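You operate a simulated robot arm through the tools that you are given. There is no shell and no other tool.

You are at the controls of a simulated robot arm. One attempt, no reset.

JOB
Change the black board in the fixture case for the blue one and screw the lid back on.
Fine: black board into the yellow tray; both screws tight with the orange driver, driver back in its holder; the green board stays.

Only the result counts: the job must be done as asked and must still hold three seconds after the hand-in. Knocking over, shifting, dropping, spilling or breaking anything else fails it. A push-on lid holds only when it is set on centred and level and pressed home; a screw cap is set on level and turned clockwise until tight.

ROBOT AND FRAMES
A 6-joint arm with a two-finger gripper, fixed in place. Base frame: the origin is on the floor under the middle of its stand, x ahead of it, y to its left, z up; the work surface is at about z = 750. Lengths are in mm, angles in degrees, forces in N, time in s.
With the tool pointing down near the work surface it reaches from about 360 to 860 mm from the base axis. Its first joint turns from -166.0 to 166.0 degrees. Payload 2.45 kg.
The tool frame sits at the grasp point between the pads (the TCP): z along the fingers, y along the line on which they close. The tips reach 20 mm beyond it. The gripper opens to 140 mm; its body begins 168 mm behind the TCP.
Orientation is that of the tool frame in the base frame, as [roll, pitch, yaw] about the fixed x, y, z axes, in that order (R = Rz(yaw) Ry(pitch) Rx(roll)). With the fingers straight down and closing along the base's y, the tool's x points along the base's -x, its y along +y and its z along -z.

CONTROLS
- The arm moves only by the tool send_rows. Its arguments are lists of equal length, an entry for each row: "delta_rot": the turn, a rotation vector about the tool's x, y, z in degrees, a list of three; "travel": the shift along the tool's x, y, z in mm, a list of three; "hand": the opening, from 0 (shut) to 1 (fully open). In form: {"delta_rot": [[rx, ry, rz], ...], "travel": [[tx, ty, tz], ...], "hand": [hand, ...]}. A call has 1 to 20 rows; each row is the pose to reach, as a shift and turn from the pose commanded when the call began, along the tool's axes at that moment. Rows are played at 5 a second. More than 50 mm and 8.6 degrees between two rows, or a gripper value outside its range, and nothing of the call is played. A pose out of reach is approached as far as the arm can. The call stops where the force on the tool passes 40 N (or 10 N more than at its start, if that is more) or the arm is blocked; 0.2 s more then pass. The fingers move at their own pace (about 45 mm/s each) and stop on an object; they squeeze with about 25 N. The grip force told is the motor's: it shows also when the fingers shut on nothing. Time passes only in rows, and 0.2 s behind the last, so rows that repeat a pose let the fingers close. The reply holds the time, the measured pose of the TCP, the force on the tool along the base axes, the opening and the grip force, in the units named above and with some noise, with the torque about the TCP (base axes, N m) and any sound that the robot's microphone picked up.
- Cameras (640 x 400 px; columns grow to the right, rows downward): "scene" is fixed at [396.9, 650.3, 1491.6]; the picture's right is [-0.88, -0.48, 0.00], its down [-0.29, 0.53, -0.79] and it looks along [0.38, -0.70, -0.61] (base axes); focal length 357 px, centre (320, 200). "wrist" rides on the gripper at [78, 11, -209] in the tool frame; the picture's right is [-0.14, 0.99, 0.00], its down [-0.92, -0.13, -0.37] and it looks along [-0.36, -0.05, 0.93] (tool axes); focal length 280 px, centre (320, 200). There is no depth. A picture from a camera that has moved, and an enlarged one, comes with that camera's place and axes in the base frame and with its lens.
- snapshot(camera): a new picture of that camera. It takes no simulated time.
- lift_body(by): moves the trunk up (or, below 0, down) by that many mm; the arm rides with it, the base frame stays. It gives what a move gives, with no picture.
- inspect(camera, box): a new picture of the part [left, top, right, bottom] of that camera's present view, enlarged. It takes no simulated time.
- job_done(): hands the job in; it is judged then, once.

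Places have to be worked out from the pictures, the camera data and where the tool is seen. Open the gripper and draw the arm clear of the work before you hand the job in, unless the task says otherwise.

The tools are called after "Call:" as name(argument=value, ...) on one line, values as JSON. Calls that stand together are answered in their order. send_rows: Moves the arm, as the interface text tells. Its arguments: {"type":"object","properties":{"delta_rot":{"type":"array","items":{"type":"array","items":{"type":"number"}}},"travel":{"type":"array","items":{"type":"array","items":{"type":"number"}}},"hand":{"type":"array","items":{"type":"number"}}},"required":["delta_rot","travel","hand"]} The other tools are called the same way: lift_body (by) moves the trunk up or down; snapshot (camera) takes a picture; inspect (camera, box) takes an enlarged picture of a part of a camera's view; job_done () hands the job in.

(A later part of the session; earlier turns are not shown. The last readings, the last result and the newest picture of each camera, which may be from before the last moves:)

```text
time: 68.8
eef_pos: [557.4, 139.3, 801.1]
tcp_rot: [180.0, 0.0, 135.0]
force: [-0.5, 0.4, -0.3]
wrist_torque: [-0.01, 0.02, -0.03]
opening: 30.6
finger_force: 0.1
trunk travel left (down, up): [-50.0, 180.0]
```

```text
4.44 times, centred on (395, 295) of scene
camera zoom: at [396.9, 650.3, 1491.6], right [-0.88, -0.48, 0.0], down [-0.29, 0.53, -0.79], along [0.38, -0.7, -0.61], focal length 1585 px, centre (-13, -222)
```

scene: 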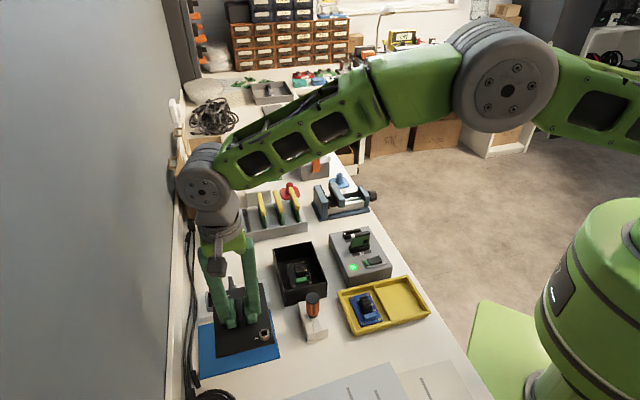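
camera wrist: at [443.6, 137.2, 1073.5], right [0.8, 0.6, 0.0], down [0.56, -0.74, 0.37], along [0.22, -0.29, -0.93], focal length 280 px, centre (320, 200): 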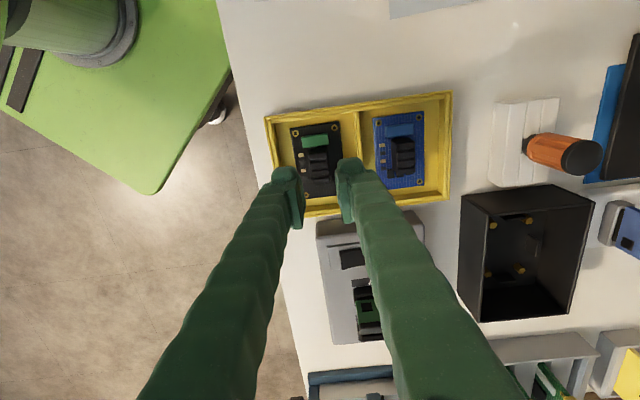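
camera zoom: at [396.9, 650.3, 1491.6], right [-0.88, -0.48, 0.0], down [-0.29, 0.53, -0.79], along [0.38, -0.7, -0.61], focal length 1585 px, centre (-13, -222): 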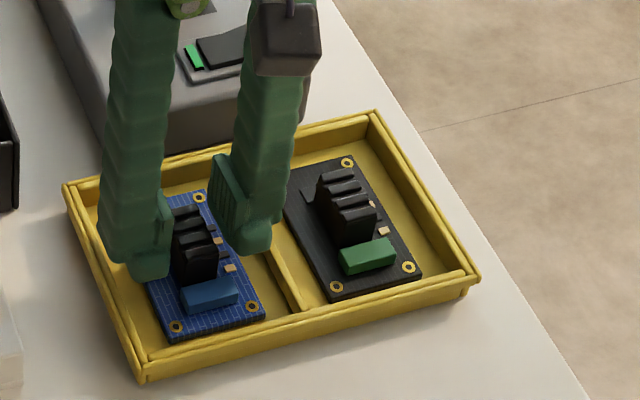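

The block is ~2.3 mm left of the pad centre. I correct, lower 14 mm to the same grip height as before, and close.

Call:
send_rows(delta_rot=[[0, 0, 0], [0, 0, 0], [0, 0, 0], [0, 0, 0], [0, 0, 0]], travel=[[-0.3, -2.3, 0], [-0.3, -2.3, 5], [-0.3, -2.3, 10], [-0.3, -2.3, 14], [-0.3, -2.3, 14]], hand=[0.22, 0.22, 0.22, 0.22, 0.22])

Call:
inspect(camera="wrist", box=[270, 120, 370, 245])

Call:
inspect(camera="scene", box=[340, 250, 450, 340])

```text
time: 70.0
eef_pos: [555.7, 139.7, 788.0]
tcp_rot: [180.0, -0.1, 135.0]
force: [0.1, -0.6, -0.3]
wrist_torque: [-0.02, 0.02, -0.02]
opening: 30.8
finger_force: 0.0
trunk travel left (down, up): [-50.0, 180.0]
```

```text
3.20 times, centred on (320, 182) of wrist
camera zoom: at [508.5, 201.5, 996.3], right [0.8, 0.6, 0.0], down [0.56, -0.74, 0.37], along [0.22, -0.29, -0.93], focal length 897 px, centre (320, 256)
```

zoom: 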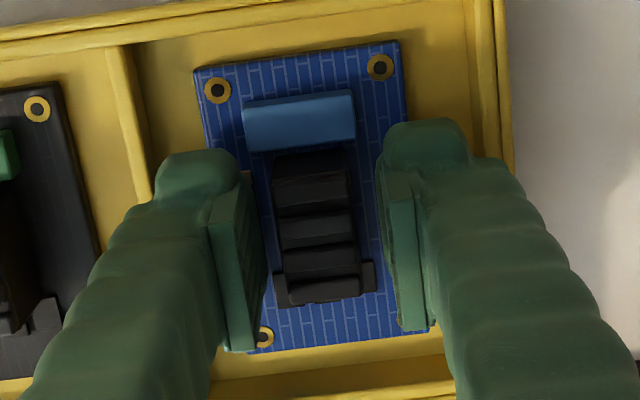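

```text
4.44 times, centred on (395, 295) of scene
camera zoom: at [396.9, 650.3, 1491.6], right [-0.88, -0.48, 0.0], down [-0.29, 0.53, -0.79], along [0.38, -0.7, -0.61], focal length 1585 px, centre (-13, -222)
```

zoom: 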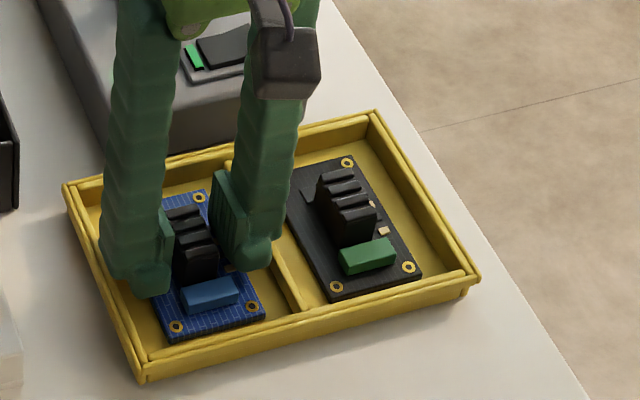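

Grip height reached; a residual offset of about (−1.8, −0.9) mm remains. I nudge that and close on the block.

Call:
send_rows(delta_rot=[[0, 0, 0], [0, 0, 0], [0, 0, 0], [0, 0, 0], [0, 0, 0], [0, 0, 0], [0, 0, 0]], travel=[[-1.8, -0.9, 0], [-1.8, -0.9, 1.5], [-1.8, -0.9, 1.5], [-1.8, -0.9, 1.5], [-1.8, -0.9, 1.5], [-1.8, -0.9, 1.5], [-1.8, -0.9, 1.5]], hand=[0.22, 0.22, 0.22, 0.12, 0, 0, 0])

Call:
inspect(camera="wrist", box=[270, 120, 370, 245])

Call:
inspect(camera="scene", box=[340, 250, 450, 340])

```text
time: 71.6
eef_pos: [554.1, 137.9, 785.3]
tcp_rot: [-180.0, 0.1, 135.0]
force: [1.4, -1.1, 0.3]
wrist_torque: [0.0, 0.0, -0.04]
opening: 18.7
finger_force: 24.6
trunk travel left (down, up): [-50.0, 180.0]
```

```text
3.20 times, centred on (320, 182) of wrist
camera zoom: at [507.9, 200.1, 994.8], right [0.8, 0.6, 0.0], down [0.56, -0.74, 0.37], along [0.22, -0.29, -0.93], focal length 897 px, centre (320, 256)
```

zoom: 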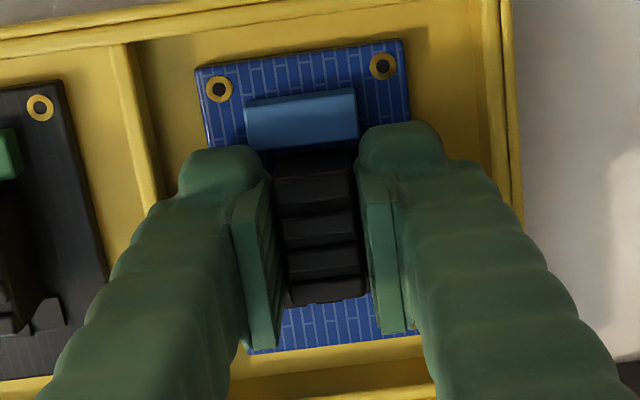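

```text
4.44 times, centred on (395, 295) of scene
camera zoom: at [396.9, 650.3, 1491.6], right [-0.88, -0.48, 0.0], down [-0.29, 0.53, -0.79], along [0.38, -0.7, -0.61], focal length 1585 px, centre (-13, -222)
```

zoom: 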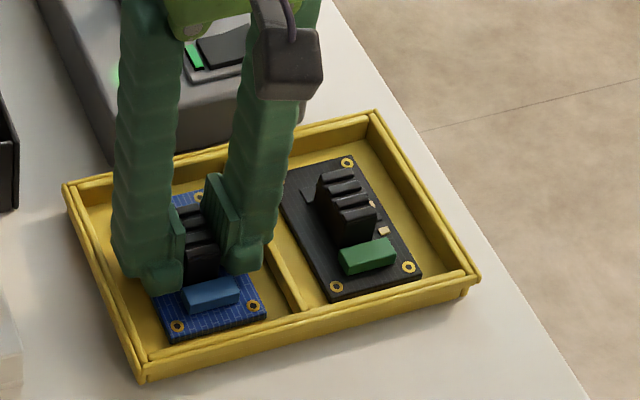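

Blue board gripped just like the black one was (board sits ~1.2 mm toward tool −x compared with the reference). I lift it out of the tray.

Call:
send_rows(delta_rot=[[0, 0, 0], [0, 0, 0], [0, 0, 0], [0, 0, 0], [0, 0, 0], [0, 0, 0], [0, 0, 0], [0, 0, 0]], travel=[[0, 0, -3], [0, 0, -8], [0, 0, -20], [0, 0, -45], [0, 0, -80], [0, 0, -115], [0, 0, -150], [0, 0, -150]], hand=[0, 0, 0, 0, 0, 0, 0, 0])

Call:
inspect(camera="scene", box=[320, 200, 450, 340])

Call:
inspect(camera="wrist", box=[270, 120, 370, 245])

```text
time: 73.4
eef_pos: [555.0, 136.1, 935.6]
tcp_rot: [180.0, -0.1, 135.0]
force: [0.4, 0.2, -1.9]
wrist_torque: [0.0, 0.0, 0.0]
opening: 18.7
finger_force: 25.0
trunk travel left (down, up): [-50.0, 180.0]
```

```text
2.86 times, centred on (385, 270) of scene
camera zoom: at [396.9, 650.3, 1491.6], right [-0.88, -0.48, 0.0], down [-0.29, 0.53, -0.79], along [0.38, -0.7, -0.61], focal length 1019 px, centre (134, 0)
```

zoom: 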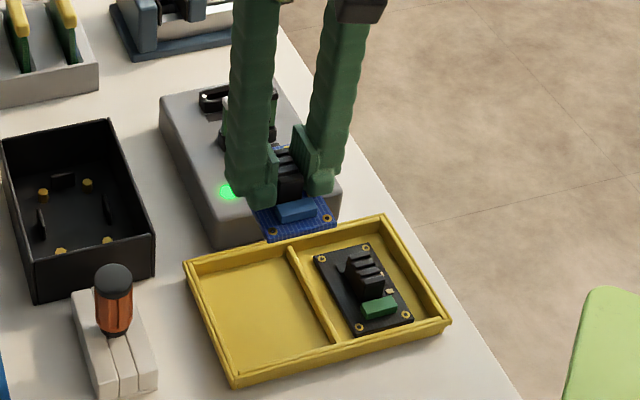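

```text
3.20 times, centred on (320, 182) of wrist
camera zoom: at [507.9, 198.7, 1143.5], right [0.8, 0.6, 0.0], down [0.56, -0.74, 0.37], along [0.22, -0.29, -0.93], focal length 897 px, centre (320, 256)
```

zoom: 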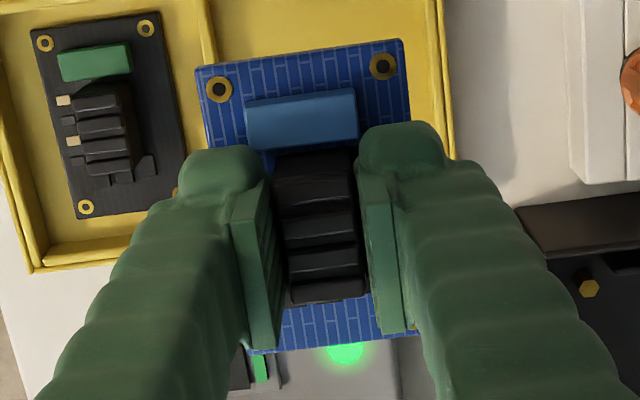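

Steady in hand. I carry the blue board over the open case.

Call:
send_rows(delta_rot=[[0, 0, 0], [0, 0, 0], [0, 0, 0], [0, 0, 0], [0, 0, 0], [0, 0, 0], [0, 0, 0], [0, 0, 0]], travel=[[-23, 22, 0], [-46, 44, 0], [-69, 66, 0], [-92, 88, 0], [-115, 110, 0], [-138.8, 131.7, 0], [-138.8, 131.7, 30], [-138.8, 131.7, 30]], hand=[0, 0, 0, 0, 0, 0, 0, 0])

Call:
inspect(camera="wrist", box=[260, 80, 380, 220])

Call:
inspect(camera="scene", box=[265, 215, 345, 300])

```text
time: 75.2
eef_pos: [745.6, 131.6, 902.7]
tcp_rot: [180.0, 0.1, 135.1]
force: [0.0, -0.3, -0.8]
wrist_torque: [0.01, 0.01, 0.02]
opening: 18.6
finger_force: 24.7
trunk travel left (down, up): [-50.0, 180.0]
```

```text
2.86 times, centred on (320, 150) of wrist
camera zoom: at [699.6, 193.6, 1112.6], right [0.8, 0.6, 0.0], down [0.56, -0.74, 0.37], along [0.22, -0.29, -0.93], focal length 801 px, centre (320, 343)
```

zoom: 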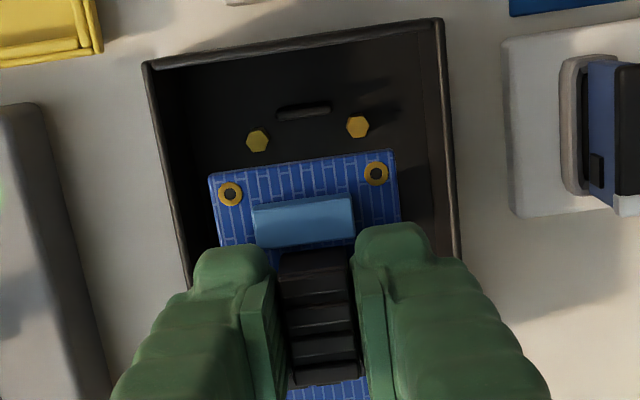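

```text
4.71 times, centred on (305, 258) of scene
camera zoom: at [396.9, 650.3, 1491.6], right [-0.88, -0.48, 0.0], down [-0.29, 0.53, -0.79], along [0.38, -0.7, -0.61], focal length 1678 px, centre (391, -71)
```

zoom: 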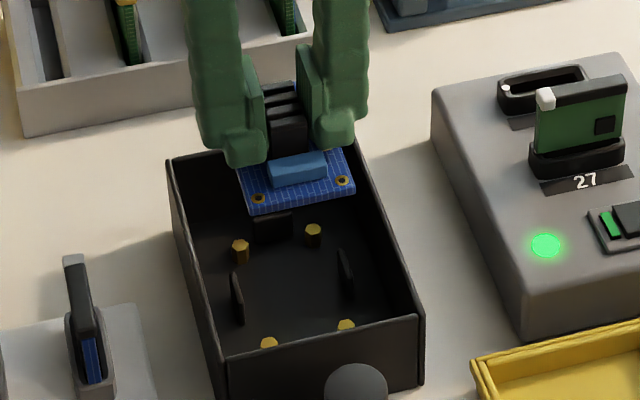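

The board is roughly over the nest; two standoffs and the front guide are visible ahead of the board edge. I descend to just inside the rim and compare again.

Call:
send_rows(delta_rot=[[0, 0, 0], [0, 0, 0], [0, 0, 0], [0, 0, 0], [0, 0, 0], [0, 0, 0]], travel=[[0.8, 0, 12], [0.8, 0, 26], [0.8, 0, 40], [0.8, 0, 54], [0.8, 0, 66], [0.8, 0, 66]], hand=[0, 0, 0, 0, 0, 0])

Call:
inspect(camera="wrist", box=[260, 80, 380, 220])

Call:
inspect(camera="scene", box=[265, 225, 345, 300])

```text
time: 76.6
eef_pos: [748.5, 132.3, 840.3]
tcp_rot: [-180.0, 0.0, 135.0]
force: [-0.3, -0.8, -1.1]
wrist_torque: [-0.01, -0.01, 0.0]
opening: 18.7
finger_force: 25.1
trunk travel left (down, up): [-50.0, 180.0]
```

```text
2.86 times, centred on (320, 150) of wrist
camera zoom: at [701.1, 194.2, 1049.1], right [0.8, 0.6, 0.0], down [0.56, -0.74, 0.37], along [0.22, -0.29, -0.93], focal length 801 px, centre (320, 343)
```

zoom: 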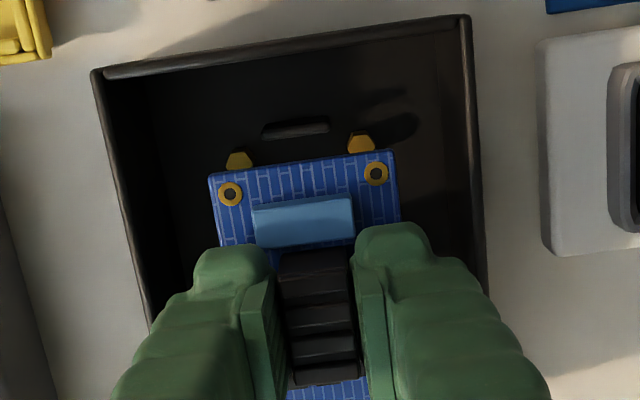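

```text
5.33 times, centred on (305, 262) of scene
camera zoom: at [396.9, 650.3, 1491.6], right [-0.88, -0.48, 0.0], down [-0.29, 0.53, -0.79], along [0.38, -0.7, -0.61], focal length 1902 px, centre (400, -133)
```

zoom: 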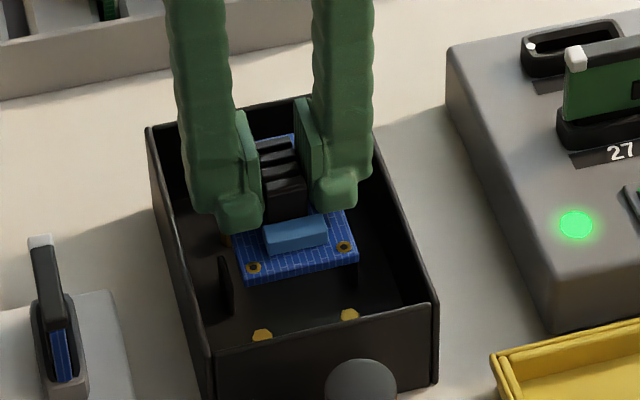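

The nest is about (+2.2, −1.6) mm from the board in the tool frame. I correct at this height and go down 14 mm more, still above the guides.

Call:
send_rows(delta_rot=[[0, 0, 0], [0, 0, 0], [0, 0, 0], [0, 0, 0], [0, 0, 0]], travel=[[1.1, -0.8, 0], [2.2, -1.6, 4], [2.2, -1.6, 9], [2.2, -1.6, 14], [2.2, -1.6, 14]], hand=[0, 0, 0, 0, 0])

Call:
inspect(camera="wrist", box=[270, 110, 370, 225])

Call:
inspect(camera="scene", box=[280, 240, 335, 300])

```text
time: 77.8
eef_pos: [744.3, 132.0, 825.0]
tcp_rot: [180.0, 0.0, 134.9]
force: [-0.5, 0.3, -1.2]
wrist_torque: [0.0, 0.0, 0.0]
opening: 18.9
finger_force: 24.9
trunk travel left (down, up): [-50.0, 180.0]
```

```text
3.48 times, centred on (320, 168) of wrist
camera zoom: at [697.3, 194.4, 1033.8], right [0.8, 0.6, 0.0], down [0.56, -0.74, 0.37], along [0.22, -0.29, -0.93], focal length 975 px, centre (320, 313)
```

zoom: 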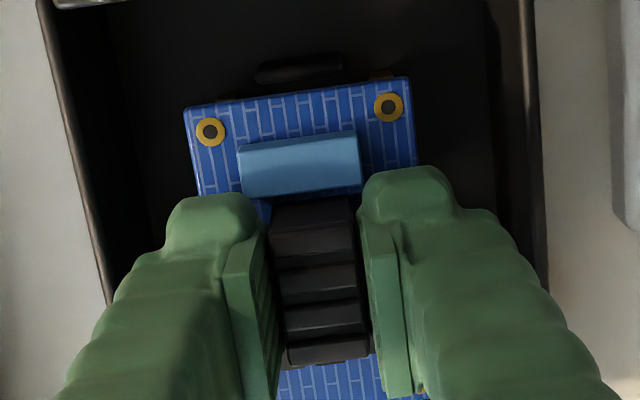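

```text
6.67 times, centred on (308, 270) of scene
camera zoom: at [396.9, 650.3, 1491.6], right [-0.88, -0.48, 0.0], down [-0.29, 0.53, -0.79], along [0.38, -0.7, -0.61], focal length 2378 px, centre (403, -267)
```

zoom: 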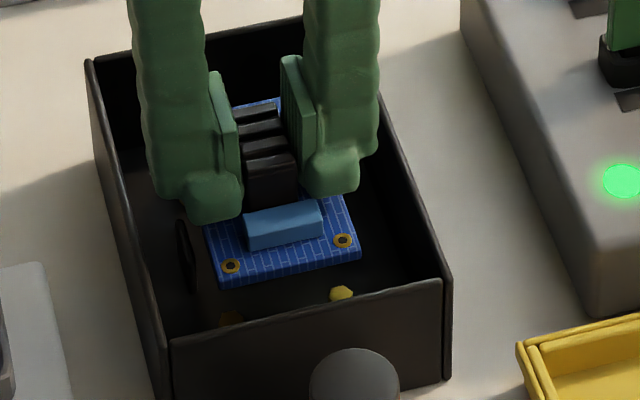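

Using the guide plate position versus my reference view, I need about (−0.9, +0.8) mm. I correct and lower to just above the guide tops.

Call:
send_rows(delta_rot=[[0, 0, 0], [0, 0, 0], [0, 0, 0], [0, 0, 0]], travel=[[-0.9, 0.8, 0], [-0.9, 0.8, 5], [-0.9, 0.8, 10], [-0.9, 0.8, 10]], hand=[0, 0, 0, 0])

Call:
inspect(camera="wrist", box=[270, 120, 370, 245])

Call:
inspect(camera="scene", box=[280, 240, 335, 300])

```text
time: 78.8
eef_pos: [745.6, 133.0, 814.2]
tcp_rot: [-180.0, 0.0, 135.1]
force: [0.5, 0.3, -1.1]
wrist_torque: [-0.01, -0.03, 0.0]
opening: 18.4
finger_force: 24.8
trunk travel left (down, up): [-50.0, 180.0]
```

```text
3.20 times, centred on (320, 182) of wrist
camera zoom: at [699.2, 194.5, 1023.2], right [0.8, 0.6, 0.0], down [0.56, -0.74, 0.37], along [0.22, -0.29, -0.93], focal length 897 px, centre (320, 256)
```

zoom: 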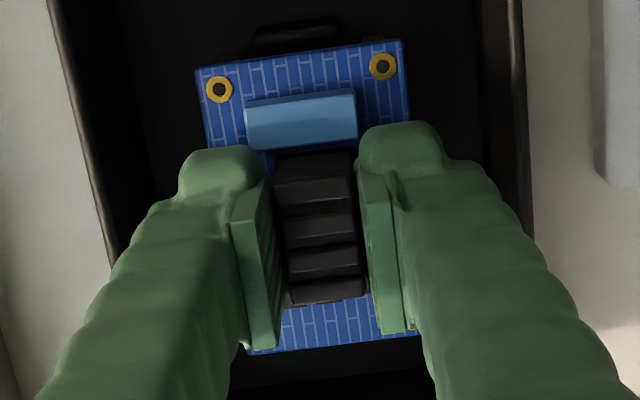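

```text
6.67 times, centred on (308, 270) of scene
camera zoom: at [396.9, 650.3, 1491.6], right [-0.88, -0.48, 0.0], down [-0.29, 0.53, -0.79], along [0.38, -0.7, -0.61], focal length 2378 px, centre (403, -267)
```

zoom: 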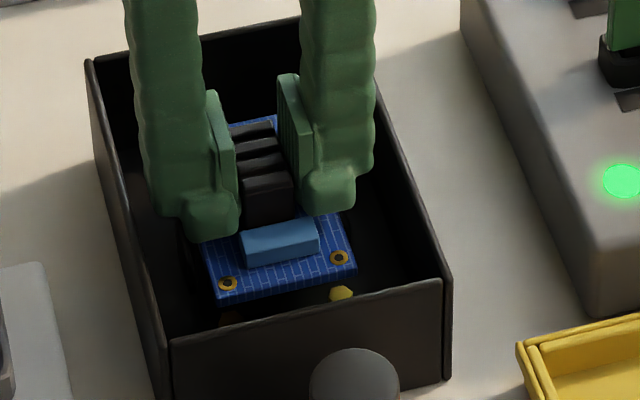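

Comparing with where the black board's holes appeared when seated, the blue board is aligned within about half a millimetre. I lower it gently into the nest.

Call:
send_rows(delta_rot=[[0, 0, 0], [0, 0, 0], [0, 0, 0], [0, 0, 0], [0, 0, 0]], travel=[[-0.2, 0, 2], [-0.2, 0, 4], [-0.2, 0, 6], [-0.2, 0, 8], [-0.2, 0, 8]], hand=[0, 0, 0, 0, 0])

Call:
inspect(camera="wrist", box=[270, 120, 370, 245])

Call:
inspect(camera="scene", box=[280, 240, 335, 300])

```text
time: 80.0
eef_pos: [746.9, 132.4, 807.3]
tcp_rot: [-180.0, 0.1, 135.0]
force: [-1.1, 0.2, 0.6]
wrist_torque: [0.0, -0.02, 0.0]
opening: 18.8
finger_force: 25.6
trunk travel left (down, up): [-50.0, 180.0]
```

```text
3.20 times, centred on (320, 182) of wrist
camera zoom: at [699.5, 195.0, 1016.9], right [0.8, 0.6, 0.0], down [0.56, -0.74, 0.37], along [0.22, -0.29, -0.93], focal length 897 px, centre (320, 256)
```

zoom: 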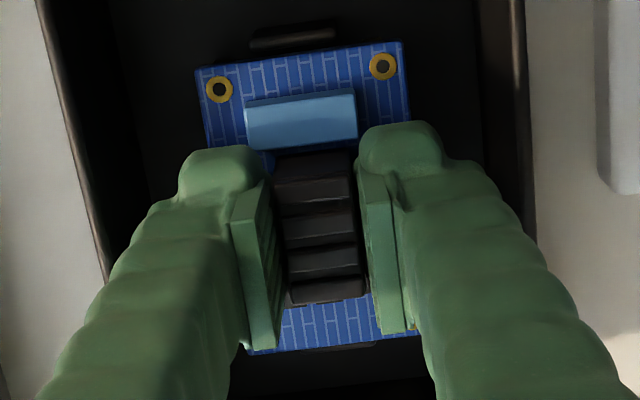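

```text
6.67 times, centred on (308, 270) of scene
camera zoom: at [396.9, 650.3, 1491.6], right [-0.88, -0.48, 0.0], down [-0.29, 0.53, -0.79], along [0.38, -0.7, -0.61], focal length 2378 px, centre (403, -267)
```

zoom: 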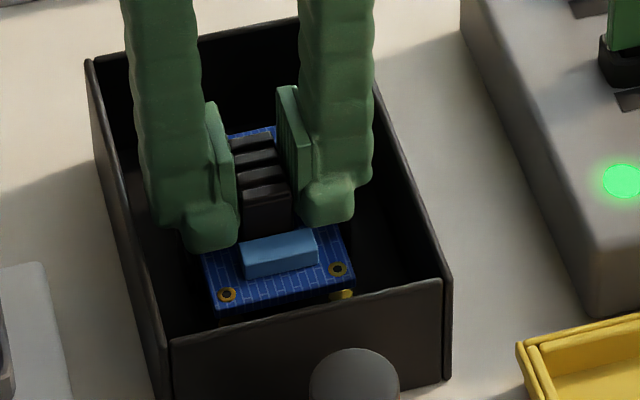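

Call:
inspect(camera="scene", box=[288, 258, 328, 292])

Call:
inspect(camera="wrist", box=[275, 115, 360, 165])

```text
11.76 times, centred on (308, 275) of scene
camera zoom: at [396.9, 650.3, 1491.6], right [-0.88, -0.48, 0.0], down [-0.29, 0.53, -0.79], along [0.38, -0.7, -0.61], focal length 4196 px, centre (461, -682)
```

zoom: 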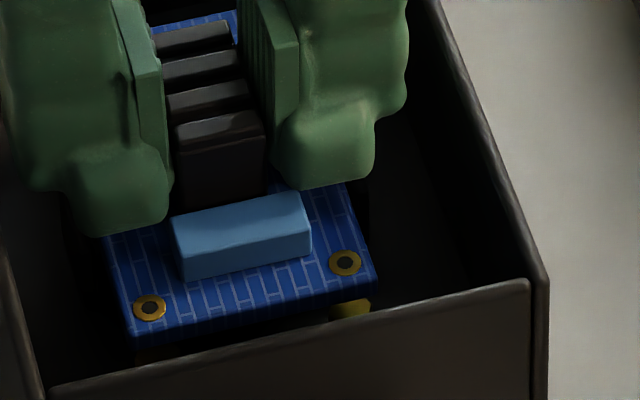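

```text
7.53 times, centred on (318, 140) of wrist
camera zoom: at [699.5, 195.0, 1016.9], right [0.8, 0.6, 0.0], down [0.56, -0.74, 0.37], along [0.22, -0.29, -0.93], focal length 2111 px, centre (339, 652)
```

zoom: 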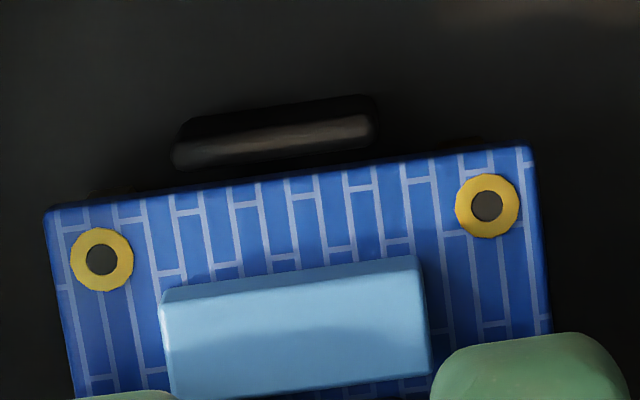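

Wrist, pose and scene all suggest the board should go ~1 mm toward tool −y. I shift that and continue down onto the standoffs in small steps.

Call:
send_rows(delta_rot=[[0, 0, 0], [0, 0, 0], [0, 0, 0], [0, 0, 0], [0, 0, 0], [0, 0, 0]], travel=[[0, -1.0, 0], [0, -1.0, 0], [0, -1.0, 2], [0, -1.0, 4], [0, -1.0, 6], [0, -1.0, 6]], hand=[0, 0, 0, 0, 0, 0])

Call:
inspect(camera="wrist", box=[275, 115, 360, 165])

Call:
inspect(camera="scene", box=[288, 258, 328, 292])

```text
time: 81.4
eef_pos: [744.9, 131.0, 800.8]
tcp_rot: [-179.9, 0.0, 134.9]
force: [0.1, 0.6, -0.2]
wrist_torque: [-0.01, 0.0, -0.01]
opening: 18.9
finger_force: 24.9
trunk travel left (down, up): [-50.0, 180.0]
```

```text
7.53 times, centred on (318, 140) of wrist
camera zoom: at [698.2, 194.3, 1010.1], right [0.8, 0.6, 0.0], down [0.56, -0.74, 0.37], along [0.22, -0.29, -0.93], focal length 2111 px, centre (339, 652)
```

zoom: 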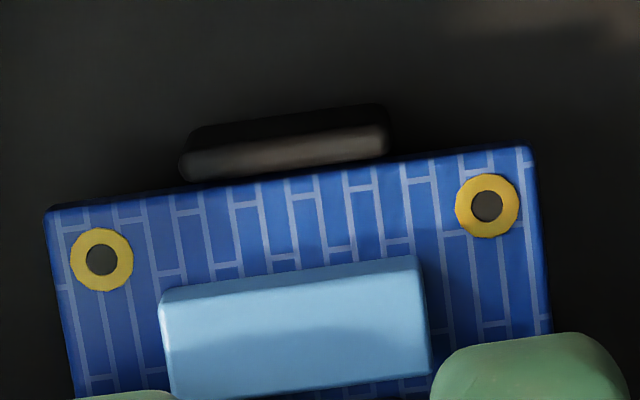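

```text
11.76 times, centred on (308, 275) of scene
camera zoom: at [396.9, 650.3, 1491.6], right [-0.88, -0.48, 0.0], down [-0.29, 0.53, -0.79], along [0.38, -0.7, -0.61], focal length 4196 px, centre (461, -682)
```

zoom: 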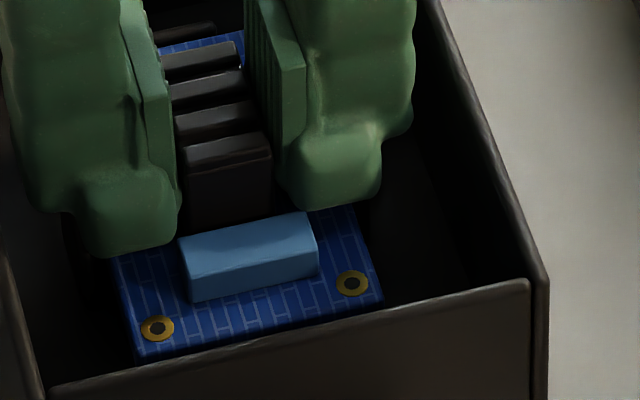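

The board now matches the black board's seated picture almost exactly. I continue the last few millimetres to contact.

Call:
send_rows(delta_rot=[[0, 0, 0], [0, 0, 0], [0, 0, 0], [0, 0, 0]], travel=[[0, 0, 0.8], [0, 0, 1.6], [0, 0, 2.4], [0, 0, 2.4]], hand=[0, 0, 0, 0])

Call:
inspect(camera="wrist", box=[275, 115, 360, 165])

Call:
inspect(camera="scene", box=[288, 258, 328, 292])

```text
time: 82.4
eef_pos: [745.3, 131.9, 800.3]
tcp_rot: [-180.0, -0.1, 134.9]
force: [3.1, -4.3, 0.6]
wrist_torque: [-0.08, -0.04, 0.0]
opening: 18.6
finger_force: 25.0
trunk travel left (down, up): [-50.0, 180.0]
```

```text
7.53 times, centred on (318, 140) of wrist
camera zoom: at [697.4, 194.1, 1008.9], right [0.8, 0.6, 0.0], down [0.56, -0.74, 0.37], along [0.22, -0.29, -0.93], focal length 2111 px, centre (339, 652)
```

zoom: 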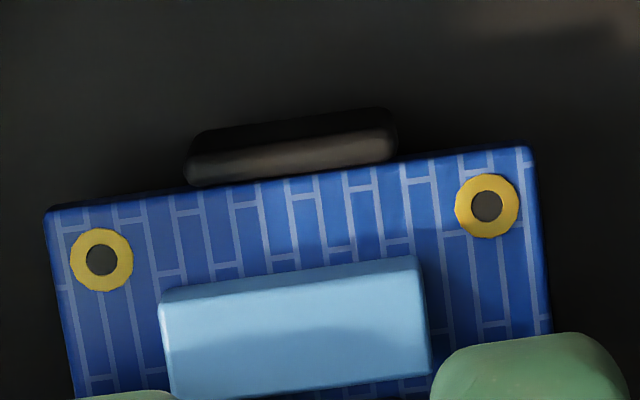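

```text
11.76 times, centred on (308, 275) of scene
camera zoom: at [396.9, 650.3, 1491.6], right [-0.88, -0.48, 0.0], down [-0.29, 0.53, -0.79], along [0.38, -0.7, -0.61], focal length 4196 px, centre (461, -682)
```

zoom: 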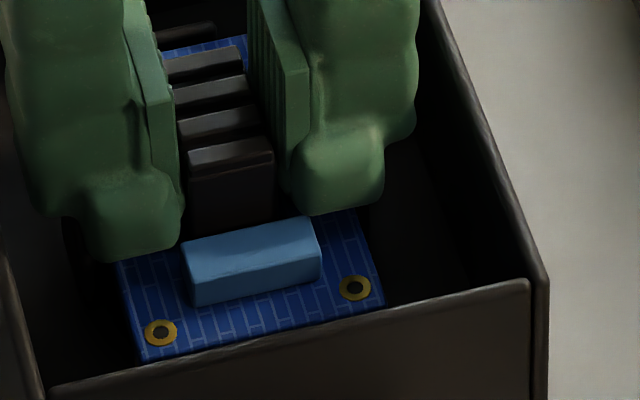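

A small lateral force shows the board touching the front guide. I shift 0.9 mm away from it (+0.6 mm sideways) and continue down gently.

Call:
send_rows(delta_rot=[[0, 0, 0], [0, 0, 0], [0, 0, 0], [0, 0, 0], [0, 0, 0]], travel=[[-0.9, 0.6, -0.5], [-0.9, 0.6, 0], [-0.9, 0.6, 0.8], [-0.9, 0.6, 1.4], [-0.9, 0.6, 1.4]], hand=[0, 0, 0, 0, 0])

Call:
inspect(camera="wrist", box=[275, 115, 360, 165])

Call:
inspect(camera="scene", box=[288, 258, 328, 292])

```text
time: 83.6
eef_pos: [744.9, 131.8, 798.3]
tcp_rot: [179.9, 0.0, 134.9]
force: [-1.0, 0.1, 3.7]
wrist_torque: [0.07, 0.08, 0.0]
opening: 18.4
finger_force: 25.4
trunk travel left (down, up): [-50.0, 180.0]
```

```text
7.53 times, centred on (318, 140) of wrist
camera zoom: at [698.1, 194.4, 1006.8], right [0.8, 0.6, 0.0], down [0.56, -0.74, 0.37], along [0.22, -0.29, -0.93], focal length 2111 px, centre (339, 652)
```

zoom: 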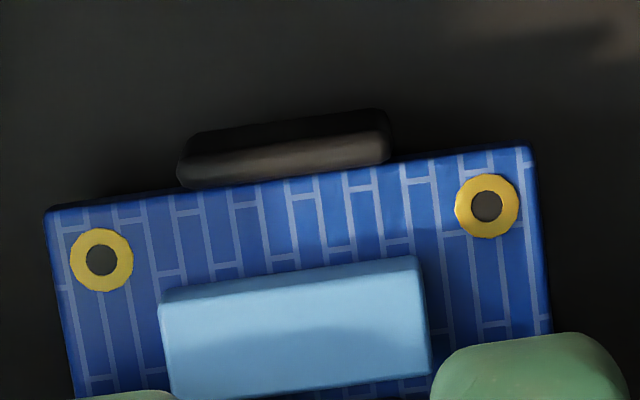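

```text
11.76 times, centred on (308, 275) of scene
camera zoom: at [396.9, 650.3, 1491.6], right [-0.88, -0.48, 0.0], down [-0.29, 0.53, -0.79], along [0.38, -0.7, -0.61], focal length 4196 px, centre (461, -682)
```

zoom: 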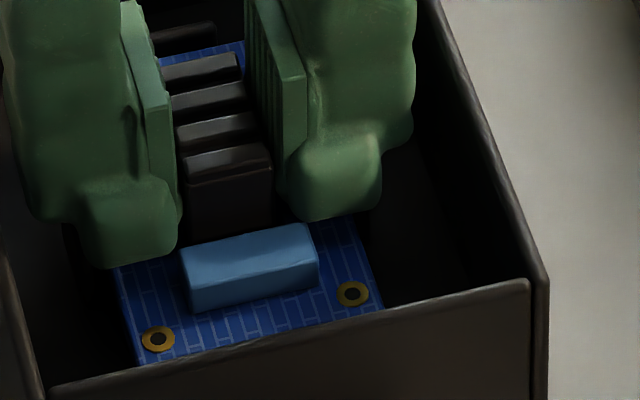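

Call:
send_rows(delta_rot=[[0, 0, 0], [0, 0, 0], [0, 0, 0]], travel=[[0, 0, 0.5], [0, 0, 1.0], [0, 0, 1.0]], hand=[0, 0, 0])

Call:
inspect(camera="wrist", box=[275, 115, 360, 165])

```text
time: 84.4
eef_pos: [744.0, 131.6, 797.8]
tcp_rot: [180.0, -0.1, 135.1]
force: [-1.9, 2.3, 7.4]
wrist_torque: [0.08, 0.05, 0.02]
opening: 18.6
finger_force: 24.4
trunk travel left (down, up): [-50.0, 180.0]
```

```text
7.53 times, centred on (318, 140) of wrist
camera zoom: at [698.1, 194.2, 1006.7], right [0.8, 0.6, 0.0], down [0.56, -0.74, 0.37], along [0.22, -0.29, -0.93], focal length 2111 px, centre (339, 652)
```

zoom: 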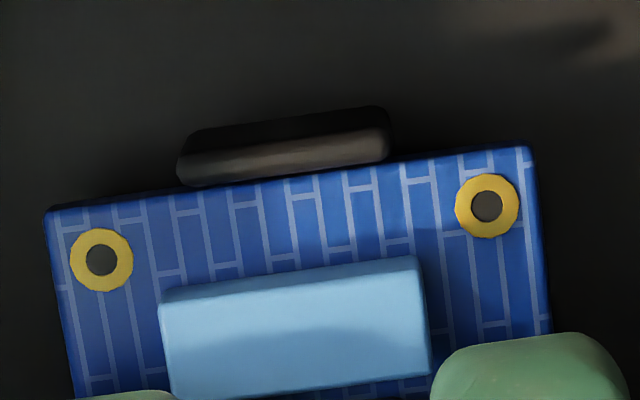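

Seated: force rises with no further travel. I release and rise, then inspect the nest.

Call:
send_rows(delta_rot=[[0, 0, 0], [0, 0, 0], [0, 0, 0], [0, 0, 0], [0, 0, 0], [0, 0, 0], [0, 0, 0], [0, 0, 0], [0, 0, 0], [0, 0, 0]], travel=[[0, 0, -0.6], [0, 0, -0.6], [0, 0, -0.6], [0, 0, -0.6], [0, 0, -0.6], [0, 0, -8], [0, 0, -20], [0, 0, -50], [0, 0, -90], [0, 0, -90]], hand=[0, 0.1, 0.22, 0.22, 0.22, 0.22, 0.22, 0.22, 0.22, 0.22])

Call:
inspect(camera="wrist", box=[265, 85, 375, 235])

Call:
inspect(camera="scene", box=[280, 240, 335, 300])

```text
time: 86.6
eef_pos: [744.6, 130.8, 886.1]
tcp_rot: [-180.0, 0.0, 135.0]
force: [0.4, -0.6, -0.7]
wrist_torque: [0.03, -0.01, -0.02]
opening: 30.9
finger_force: 0.0
trunk travel left (down, up): [-50.0, 180.0]
```

```text
2.67 times, centred on (320, 160) of wrist
camera zoom: at [697.6, 193.3, 1095.3], right [0.8, 0.6, 0.0], down [0.56, -0.74, 0.37], along [0.22, -0.29, -0.93], focal length 748 px, centre (320, 307)
```

zoom: 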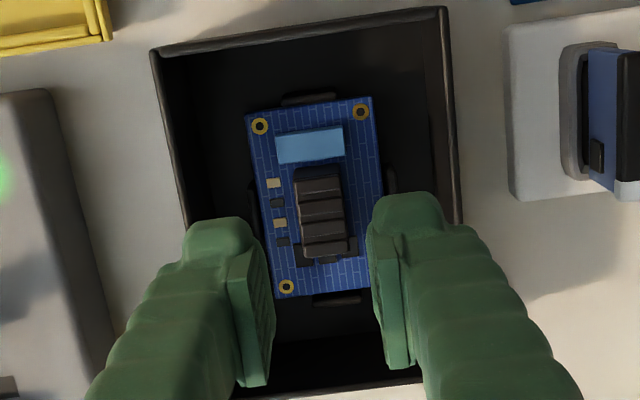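

```text
6.67 times, centred on (308, 270) of scene
camera zoom: at [396.9, 650.3, 1491.6], right [-0.88, -0.48, 0.0], down [-0.29, 0.53, -0.79], along [0.38, -0.7, -0.61], focal length 2378 px, centre (403, -267)
```

zoom: 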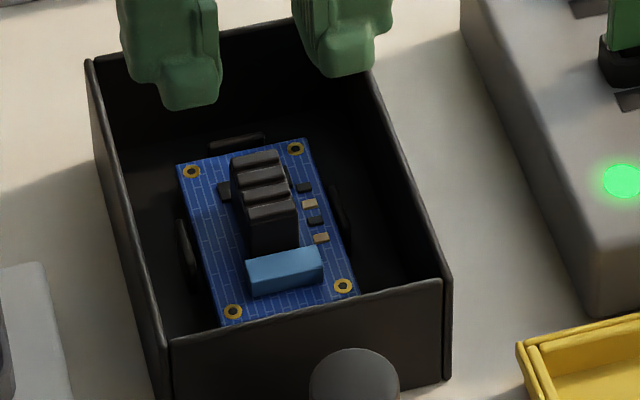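

Board is in the nest. I check it against the earlier identical view of the black board for seat height and tilt.

Call:
inspect(camera="scene", box=[285, 245, 325, 295])

Call:
inspect(camera="wrist", box=[290, 115, 360, 215])

```text
8.00 times, centred on (305, 270) of scene
camera zoom: at [396.9, 650.3, 1491.6], right [-0.88, -0.48, 0.0], down [-0.29, 0.53, -0.79], along [0.38, -0.7, -0.61], focal length 2853 px, centre (440, -360)
```

zoom: 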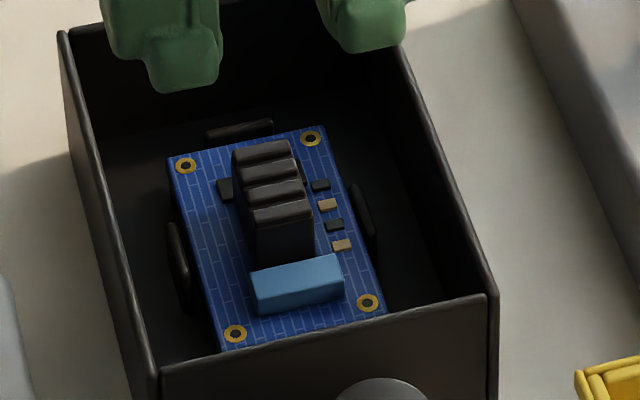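

```text
4.00 times, centred on (325, 165) of wrist
camera zoom: at [697.6, 193.3, 1095.3], right [0.8, 0.6, 0.0], down [0.56, -0.74, 0.37], along [0.22, -0.29, -0.93], focal length 1122 px, centre (300, 340)
```

zoom: 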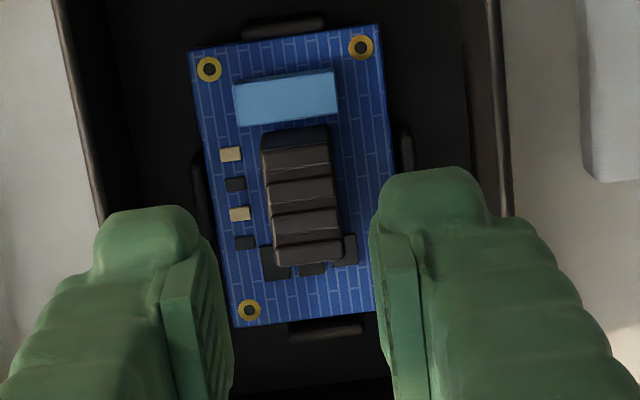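

All four holes sit level and evenly shifted by under ~1 mm: the blue board is seated flat. Now I go back to the lid on the mat.

Call:
send_rows(delta_rot=[[0, 0, 0], [0, 0, 0], [0, 0, 0], [0, 0, 0], [0, 0, 0], [0, 0, 0], [0, 0, 0], [0, 0, 0]], travel=[[5, 5, -35], [30, 30, -35], [55, 55, -35], [80, 80, -35], [105, 105, -35], [130, 130, -35], [154, 155.3, -35], [154, 155.3, -35]], hand=[0.4, 0.4, 0.4, 0.4, 0.4, 0.4, 0.4, 0.4])

Call:
snapshot(camera="wrist")

Call:
inspect(camera="wrist", box=[240, 90, 400, 240])

Call:
inspect(camera="scene", box=[190, 290, 300, 380])

```text
time: 88.4
eef_pos: [746.0, 350.0, 919.7]
tcp_rot: [179.9, 0.0, 135.1]
force: [-0.2, 1.2, -0.5]
wrist_torque: [0.0, -0.03, 0.02]
opening: 56.2
finger_force: 0.0
trunk travel left (down, up): [-50.0, 180.0]
```

```text
taken
camera wrist: at [699.6, 413.8, 1129.0], right [0.8, 0.6, 0.0], down [0.56, -0.74, 0.37], along [0.22, -0.29, -0.93], focal length 280 px, centre (320, 200)
```

wrist: 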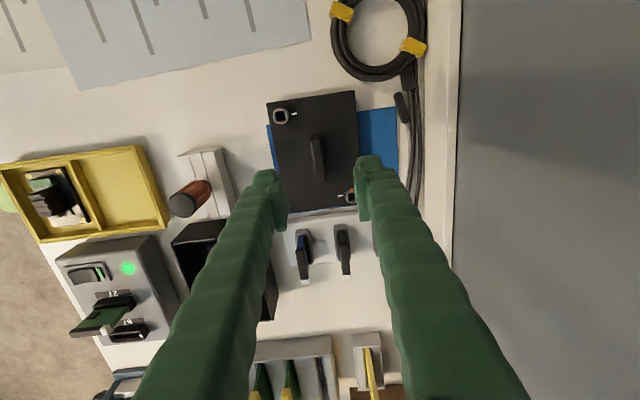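

```text
2.67 times, centred on (320, 165) of wrist
camera zoom: at [699.6, 413.8, 1129.0], right [0.8, 0.6, 0.0], down [0.56, -0.74, 0.37], along [0.22, -0.29, -0.93], focal length 748 px, centre (320, 293)
```

zoom: 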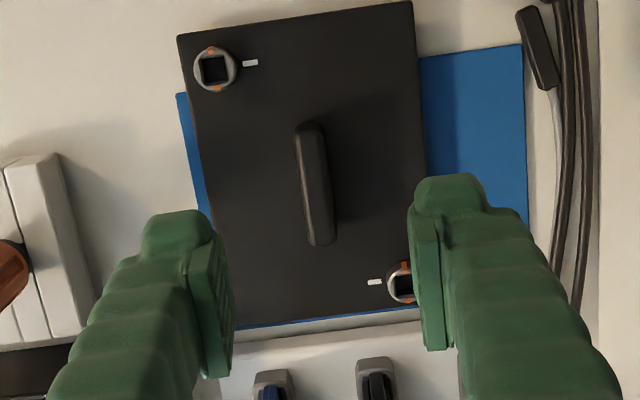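

```text
4.44 times, centred on (245, 335) of scene
camera zoom: at [396.9, 650.3, 1491.6], right [-0.88, -0.48, 0.0], down [-0.29, 0.53, -0.79], along [0.38, -0.7, -0.61], focal length 1585 px, centre (653, -400)
```

zoom: 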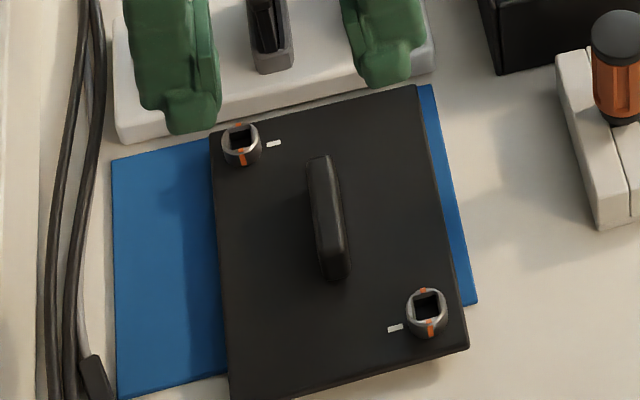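

The lid lies flat and undisturbed. I align with its handle and descend to just above it.

Call:
send_rows(delta_rot=[[0, 0, 0], [0, 0, 0], [0, 0, 0], [0, 0, 0], [0, 0, 0], [0, 0, 0]], travel=[[-0.6, -2.2, 20], [-0.6, -2.2, 45], [-0.6, -2.2, 70], [-0.6, -2.2, 90], [-0.6, -2.2, 104], [-0.6, -2.2, 104]], hand=[0.4, 0.4, 0.4, 0.4, 0.4, 0.4])

Call:
inspect(camera="wrist", box=[250, 110, 390, 240])

Call:
inspect(camera="scene", box=[190, 290, 300, 380])

```text
time: 89.8
eef_pos: [745.3, 349.2, 819.7]
tcp_rot: [-179.9, 0.0, 135.0]
force: [-0.2, 0.0, -0.1]
wrist_torque: [-0.02, -0.01, -0.01]
opening: 55.7
finger_force: 0.0
trunk travel left (down, up): [-50.0, 180.0]
```

```text
3.08 times, centred on (320, 175) of wrist
camera zoom: at [698.5, 411.1, 1028.4], right [0.8, 0.6, 0.0], down [0.56, -0.74, 0.37], along [0.22, -0.29, -0.93], focal length 863 px, centre (320, 277)
```

zoom: 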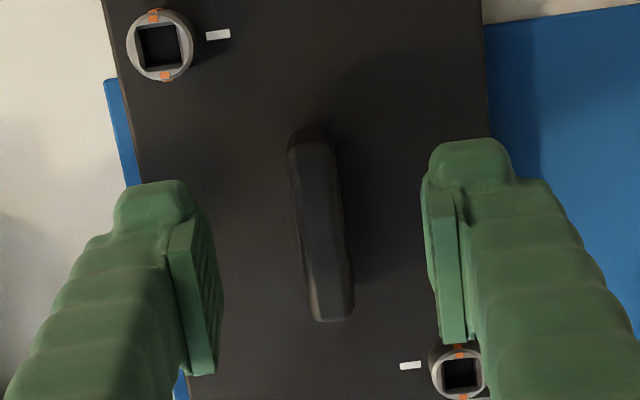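

```text
4.44 times, centred on (245, 335) of scene
camera zoom: at [396.9, 650.3, 1491.6], right [-0.88, -0.48, 0.0], down [-0.29, 0.53, -0.79], along [0.38, -0.7, -0.61], focal length 1585 px, centre (653, -400)
```

zoom: 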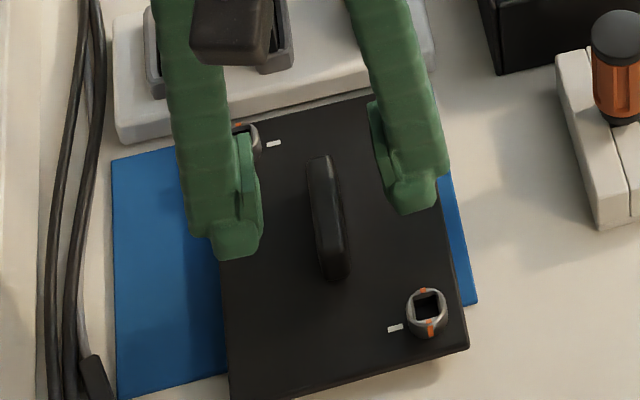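

Handle is centred and aligned. I descend to the same grip height as before and close.

Call:
send_rows(delta_rot=[[0, 0, 0], [0, 0, 0], [0, 0, 0], [0, 0, 0], [0, 0, 0], [0, 0, 0], [0, 0, 0], [0, 0, 0]], travel=[[0, 0, 8], [0, 0, 16], [0, 0, 24], [0, 0, 30], [0, 0, 30], [0, 0, 30], [0, 0, 30], [0, 0, 30]], hand=[0.4, 0.4, 0.4, 0.4, 0.2, 0, 0, 0])

Call:
inspect(camera="wrist", box=[240, 110, 400, 250])

Call:
inspect(camera="scene", box=[190, 290, 300, 380])

```text
time: 91.6
eef_pos: [746.8, 350.0, 788.1]
tcp_rot: [180.0, 0.0, 135.0]
force: [0.3, -0.2, 0.2]
wrist_torque: [0.03, 0.02, 0.04]
opening: 12.7
finger_force: 25.0
trunk travel left (down, up): [-50.0, 180.0]
```

```text
2.86 times, centred on (320, 180) of wrist
camera zoom: at [698.8, 410.9, 996.5], right [0.8, 0.6, 0.0], down [0.56, -0.74, 0.37], along [0.22, -0.29, -0.93], focal length 801 px, centre (320, 257)
```

zoom: 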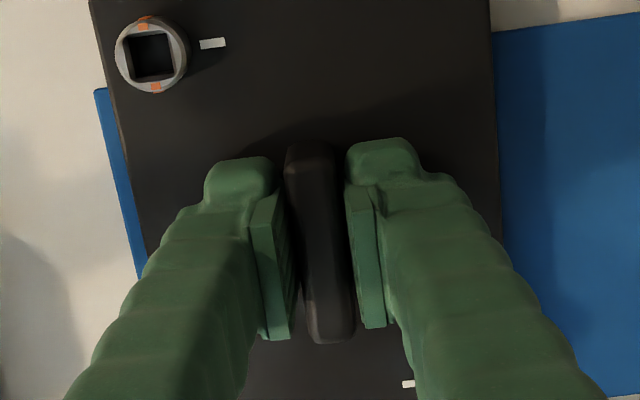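

```text
4.44 times, centred on (245, 335) of scene
camera zoom: at [396.9, 650.3, 1491.6], right [-0.88, -0.48, 0.0], down [-0.29, 0.53, -0.79], along [0.38, -0.7, -0.61], focal length 1585 px, centre (653, -400)
```

zoom: 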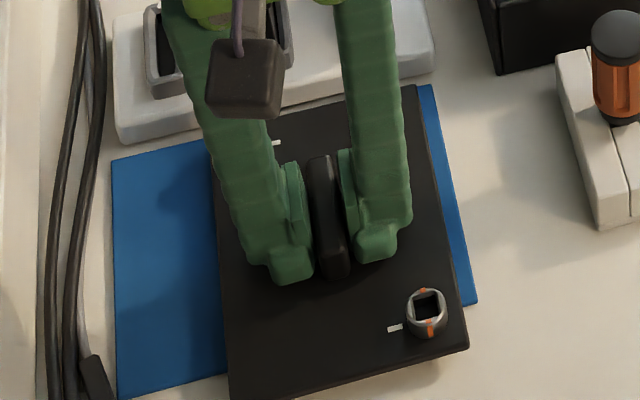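

Lid gripped level. I lift it and carry it back over the case, stopping about 50 mm above the rim to align.

Call:
send_rows(delta_rot=[[0, 0, 0], [0, 0, 0], [0, 0, 0], [0, 0, 0], [0, 0, 0], [0, 0, 0], [0, 0, 0], [0, 0, 0], [0, 0, 0], [0, 0, 0], [0, 0, 0], [0, 0, 0], [0, 0, 0], [0, 0, 0]], travel=[[0, 0, -5], [0, 0, -20], [0, 0, -50], [0, 0, -90], [0, 0, -130], [-20, -20, -150], [-45, -45, -150], [-70, -70, -150], [-95, -96, -150], [-120, -122, -150], [-140, -143, -150], [-150.5, -153.7, -150], [-150.5, -153.7, -110], [-150.5, -153.7, -110]], hand=[0, 0, 0, 0, 0, 0, 0, 0, 0, 0, 0, 0, 0, 0])

Call:
snapshot(camera="wrist")

Call:
inspect(camera="scene", box=[255, 205, 355, 305])

```text
time: 94.6
eef_pos: [741.4, 130.0, 897.7]
tcp_rot: [-180.0, -0.1, 135.0]
force: [-0.8, 0.4, -0.4]
wrist_torque: [-0.03, 0.07, -0.01]
opening: 12.9
finger_force: 24.6
trunk travel left (down, up): [-50.0, 180.0]
```

```text
taken
camera wrist: at [695.1, 192.8, 1106.3], right [0.8, 0.6, 0.0], down [0.56, -0.74, 0.37], along [0.22, -0.29, -0.93], focal length 280 px, centre (320, 200)
```

wrist: 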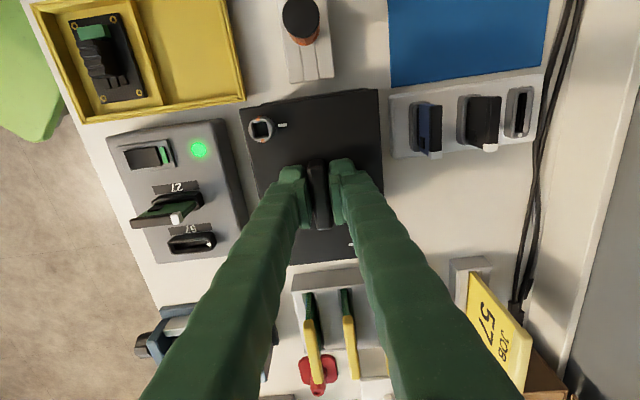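

```text
4.00 times, centred on (305, 255) of scene
camera zoom: at [396.9, 650.3, 1491.6], right [-0.88, -0.48, 0.0], down [-0.29, 0.53, -0.79], along [0.38, -0.7, -0.61], focal length 1427 px, centre (380, -20)
```

zoom: 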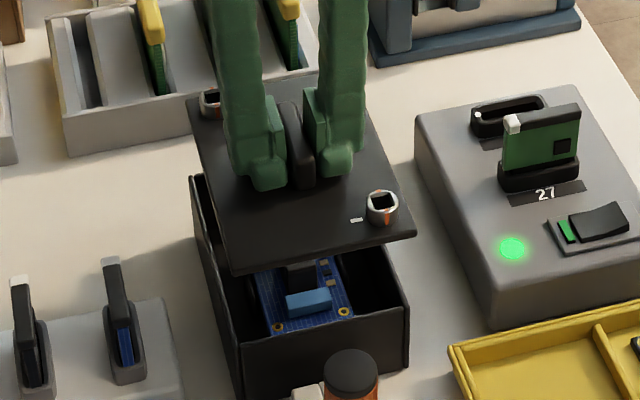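

Call:
inspect(camera="scene", box=[300, 245, 365, 305])

Call:
inspect(camera="wrist", box=[230, 80, 400, 150])

```text
6.67 times, centred on (332, 275) of scene
camera zoom: at [396.9, 650.3, 1491.6], right [-0.88, -0.48, 0.0], down [-0.29, 0.53, -0.79], along [0.38, -0.7, -0.61], focal length 2378 px, centre (237, -300)
```

zoom: 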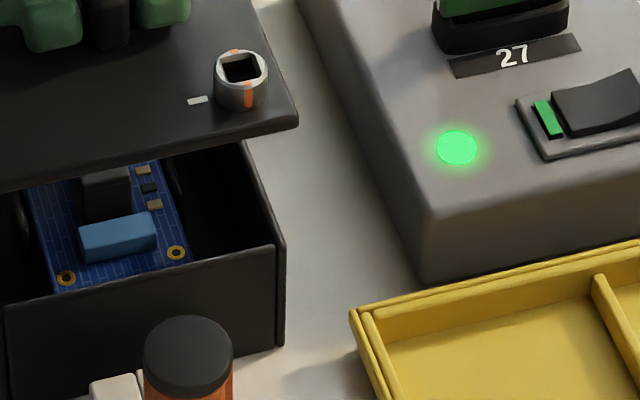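

```text
3.76 times, centred on (315, 115) of wrist
camera zoom: at [695.1, 192.8, 1106.3], right [0.8, 0.6, 0.0], down [0.56, -0.74, 0.37], along [0.22, -0.29, -0.93], focal length 1056 px, centre (339, 520)
```

zoom: 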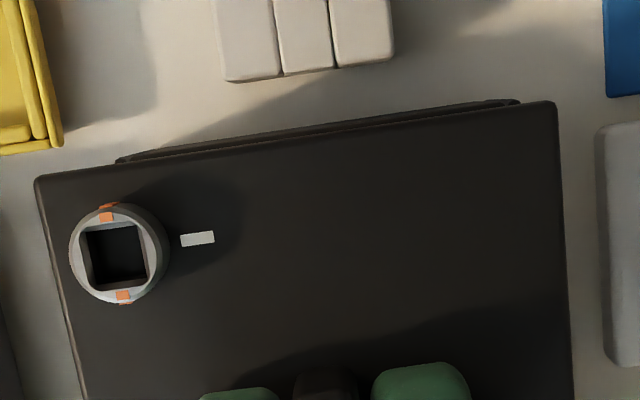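

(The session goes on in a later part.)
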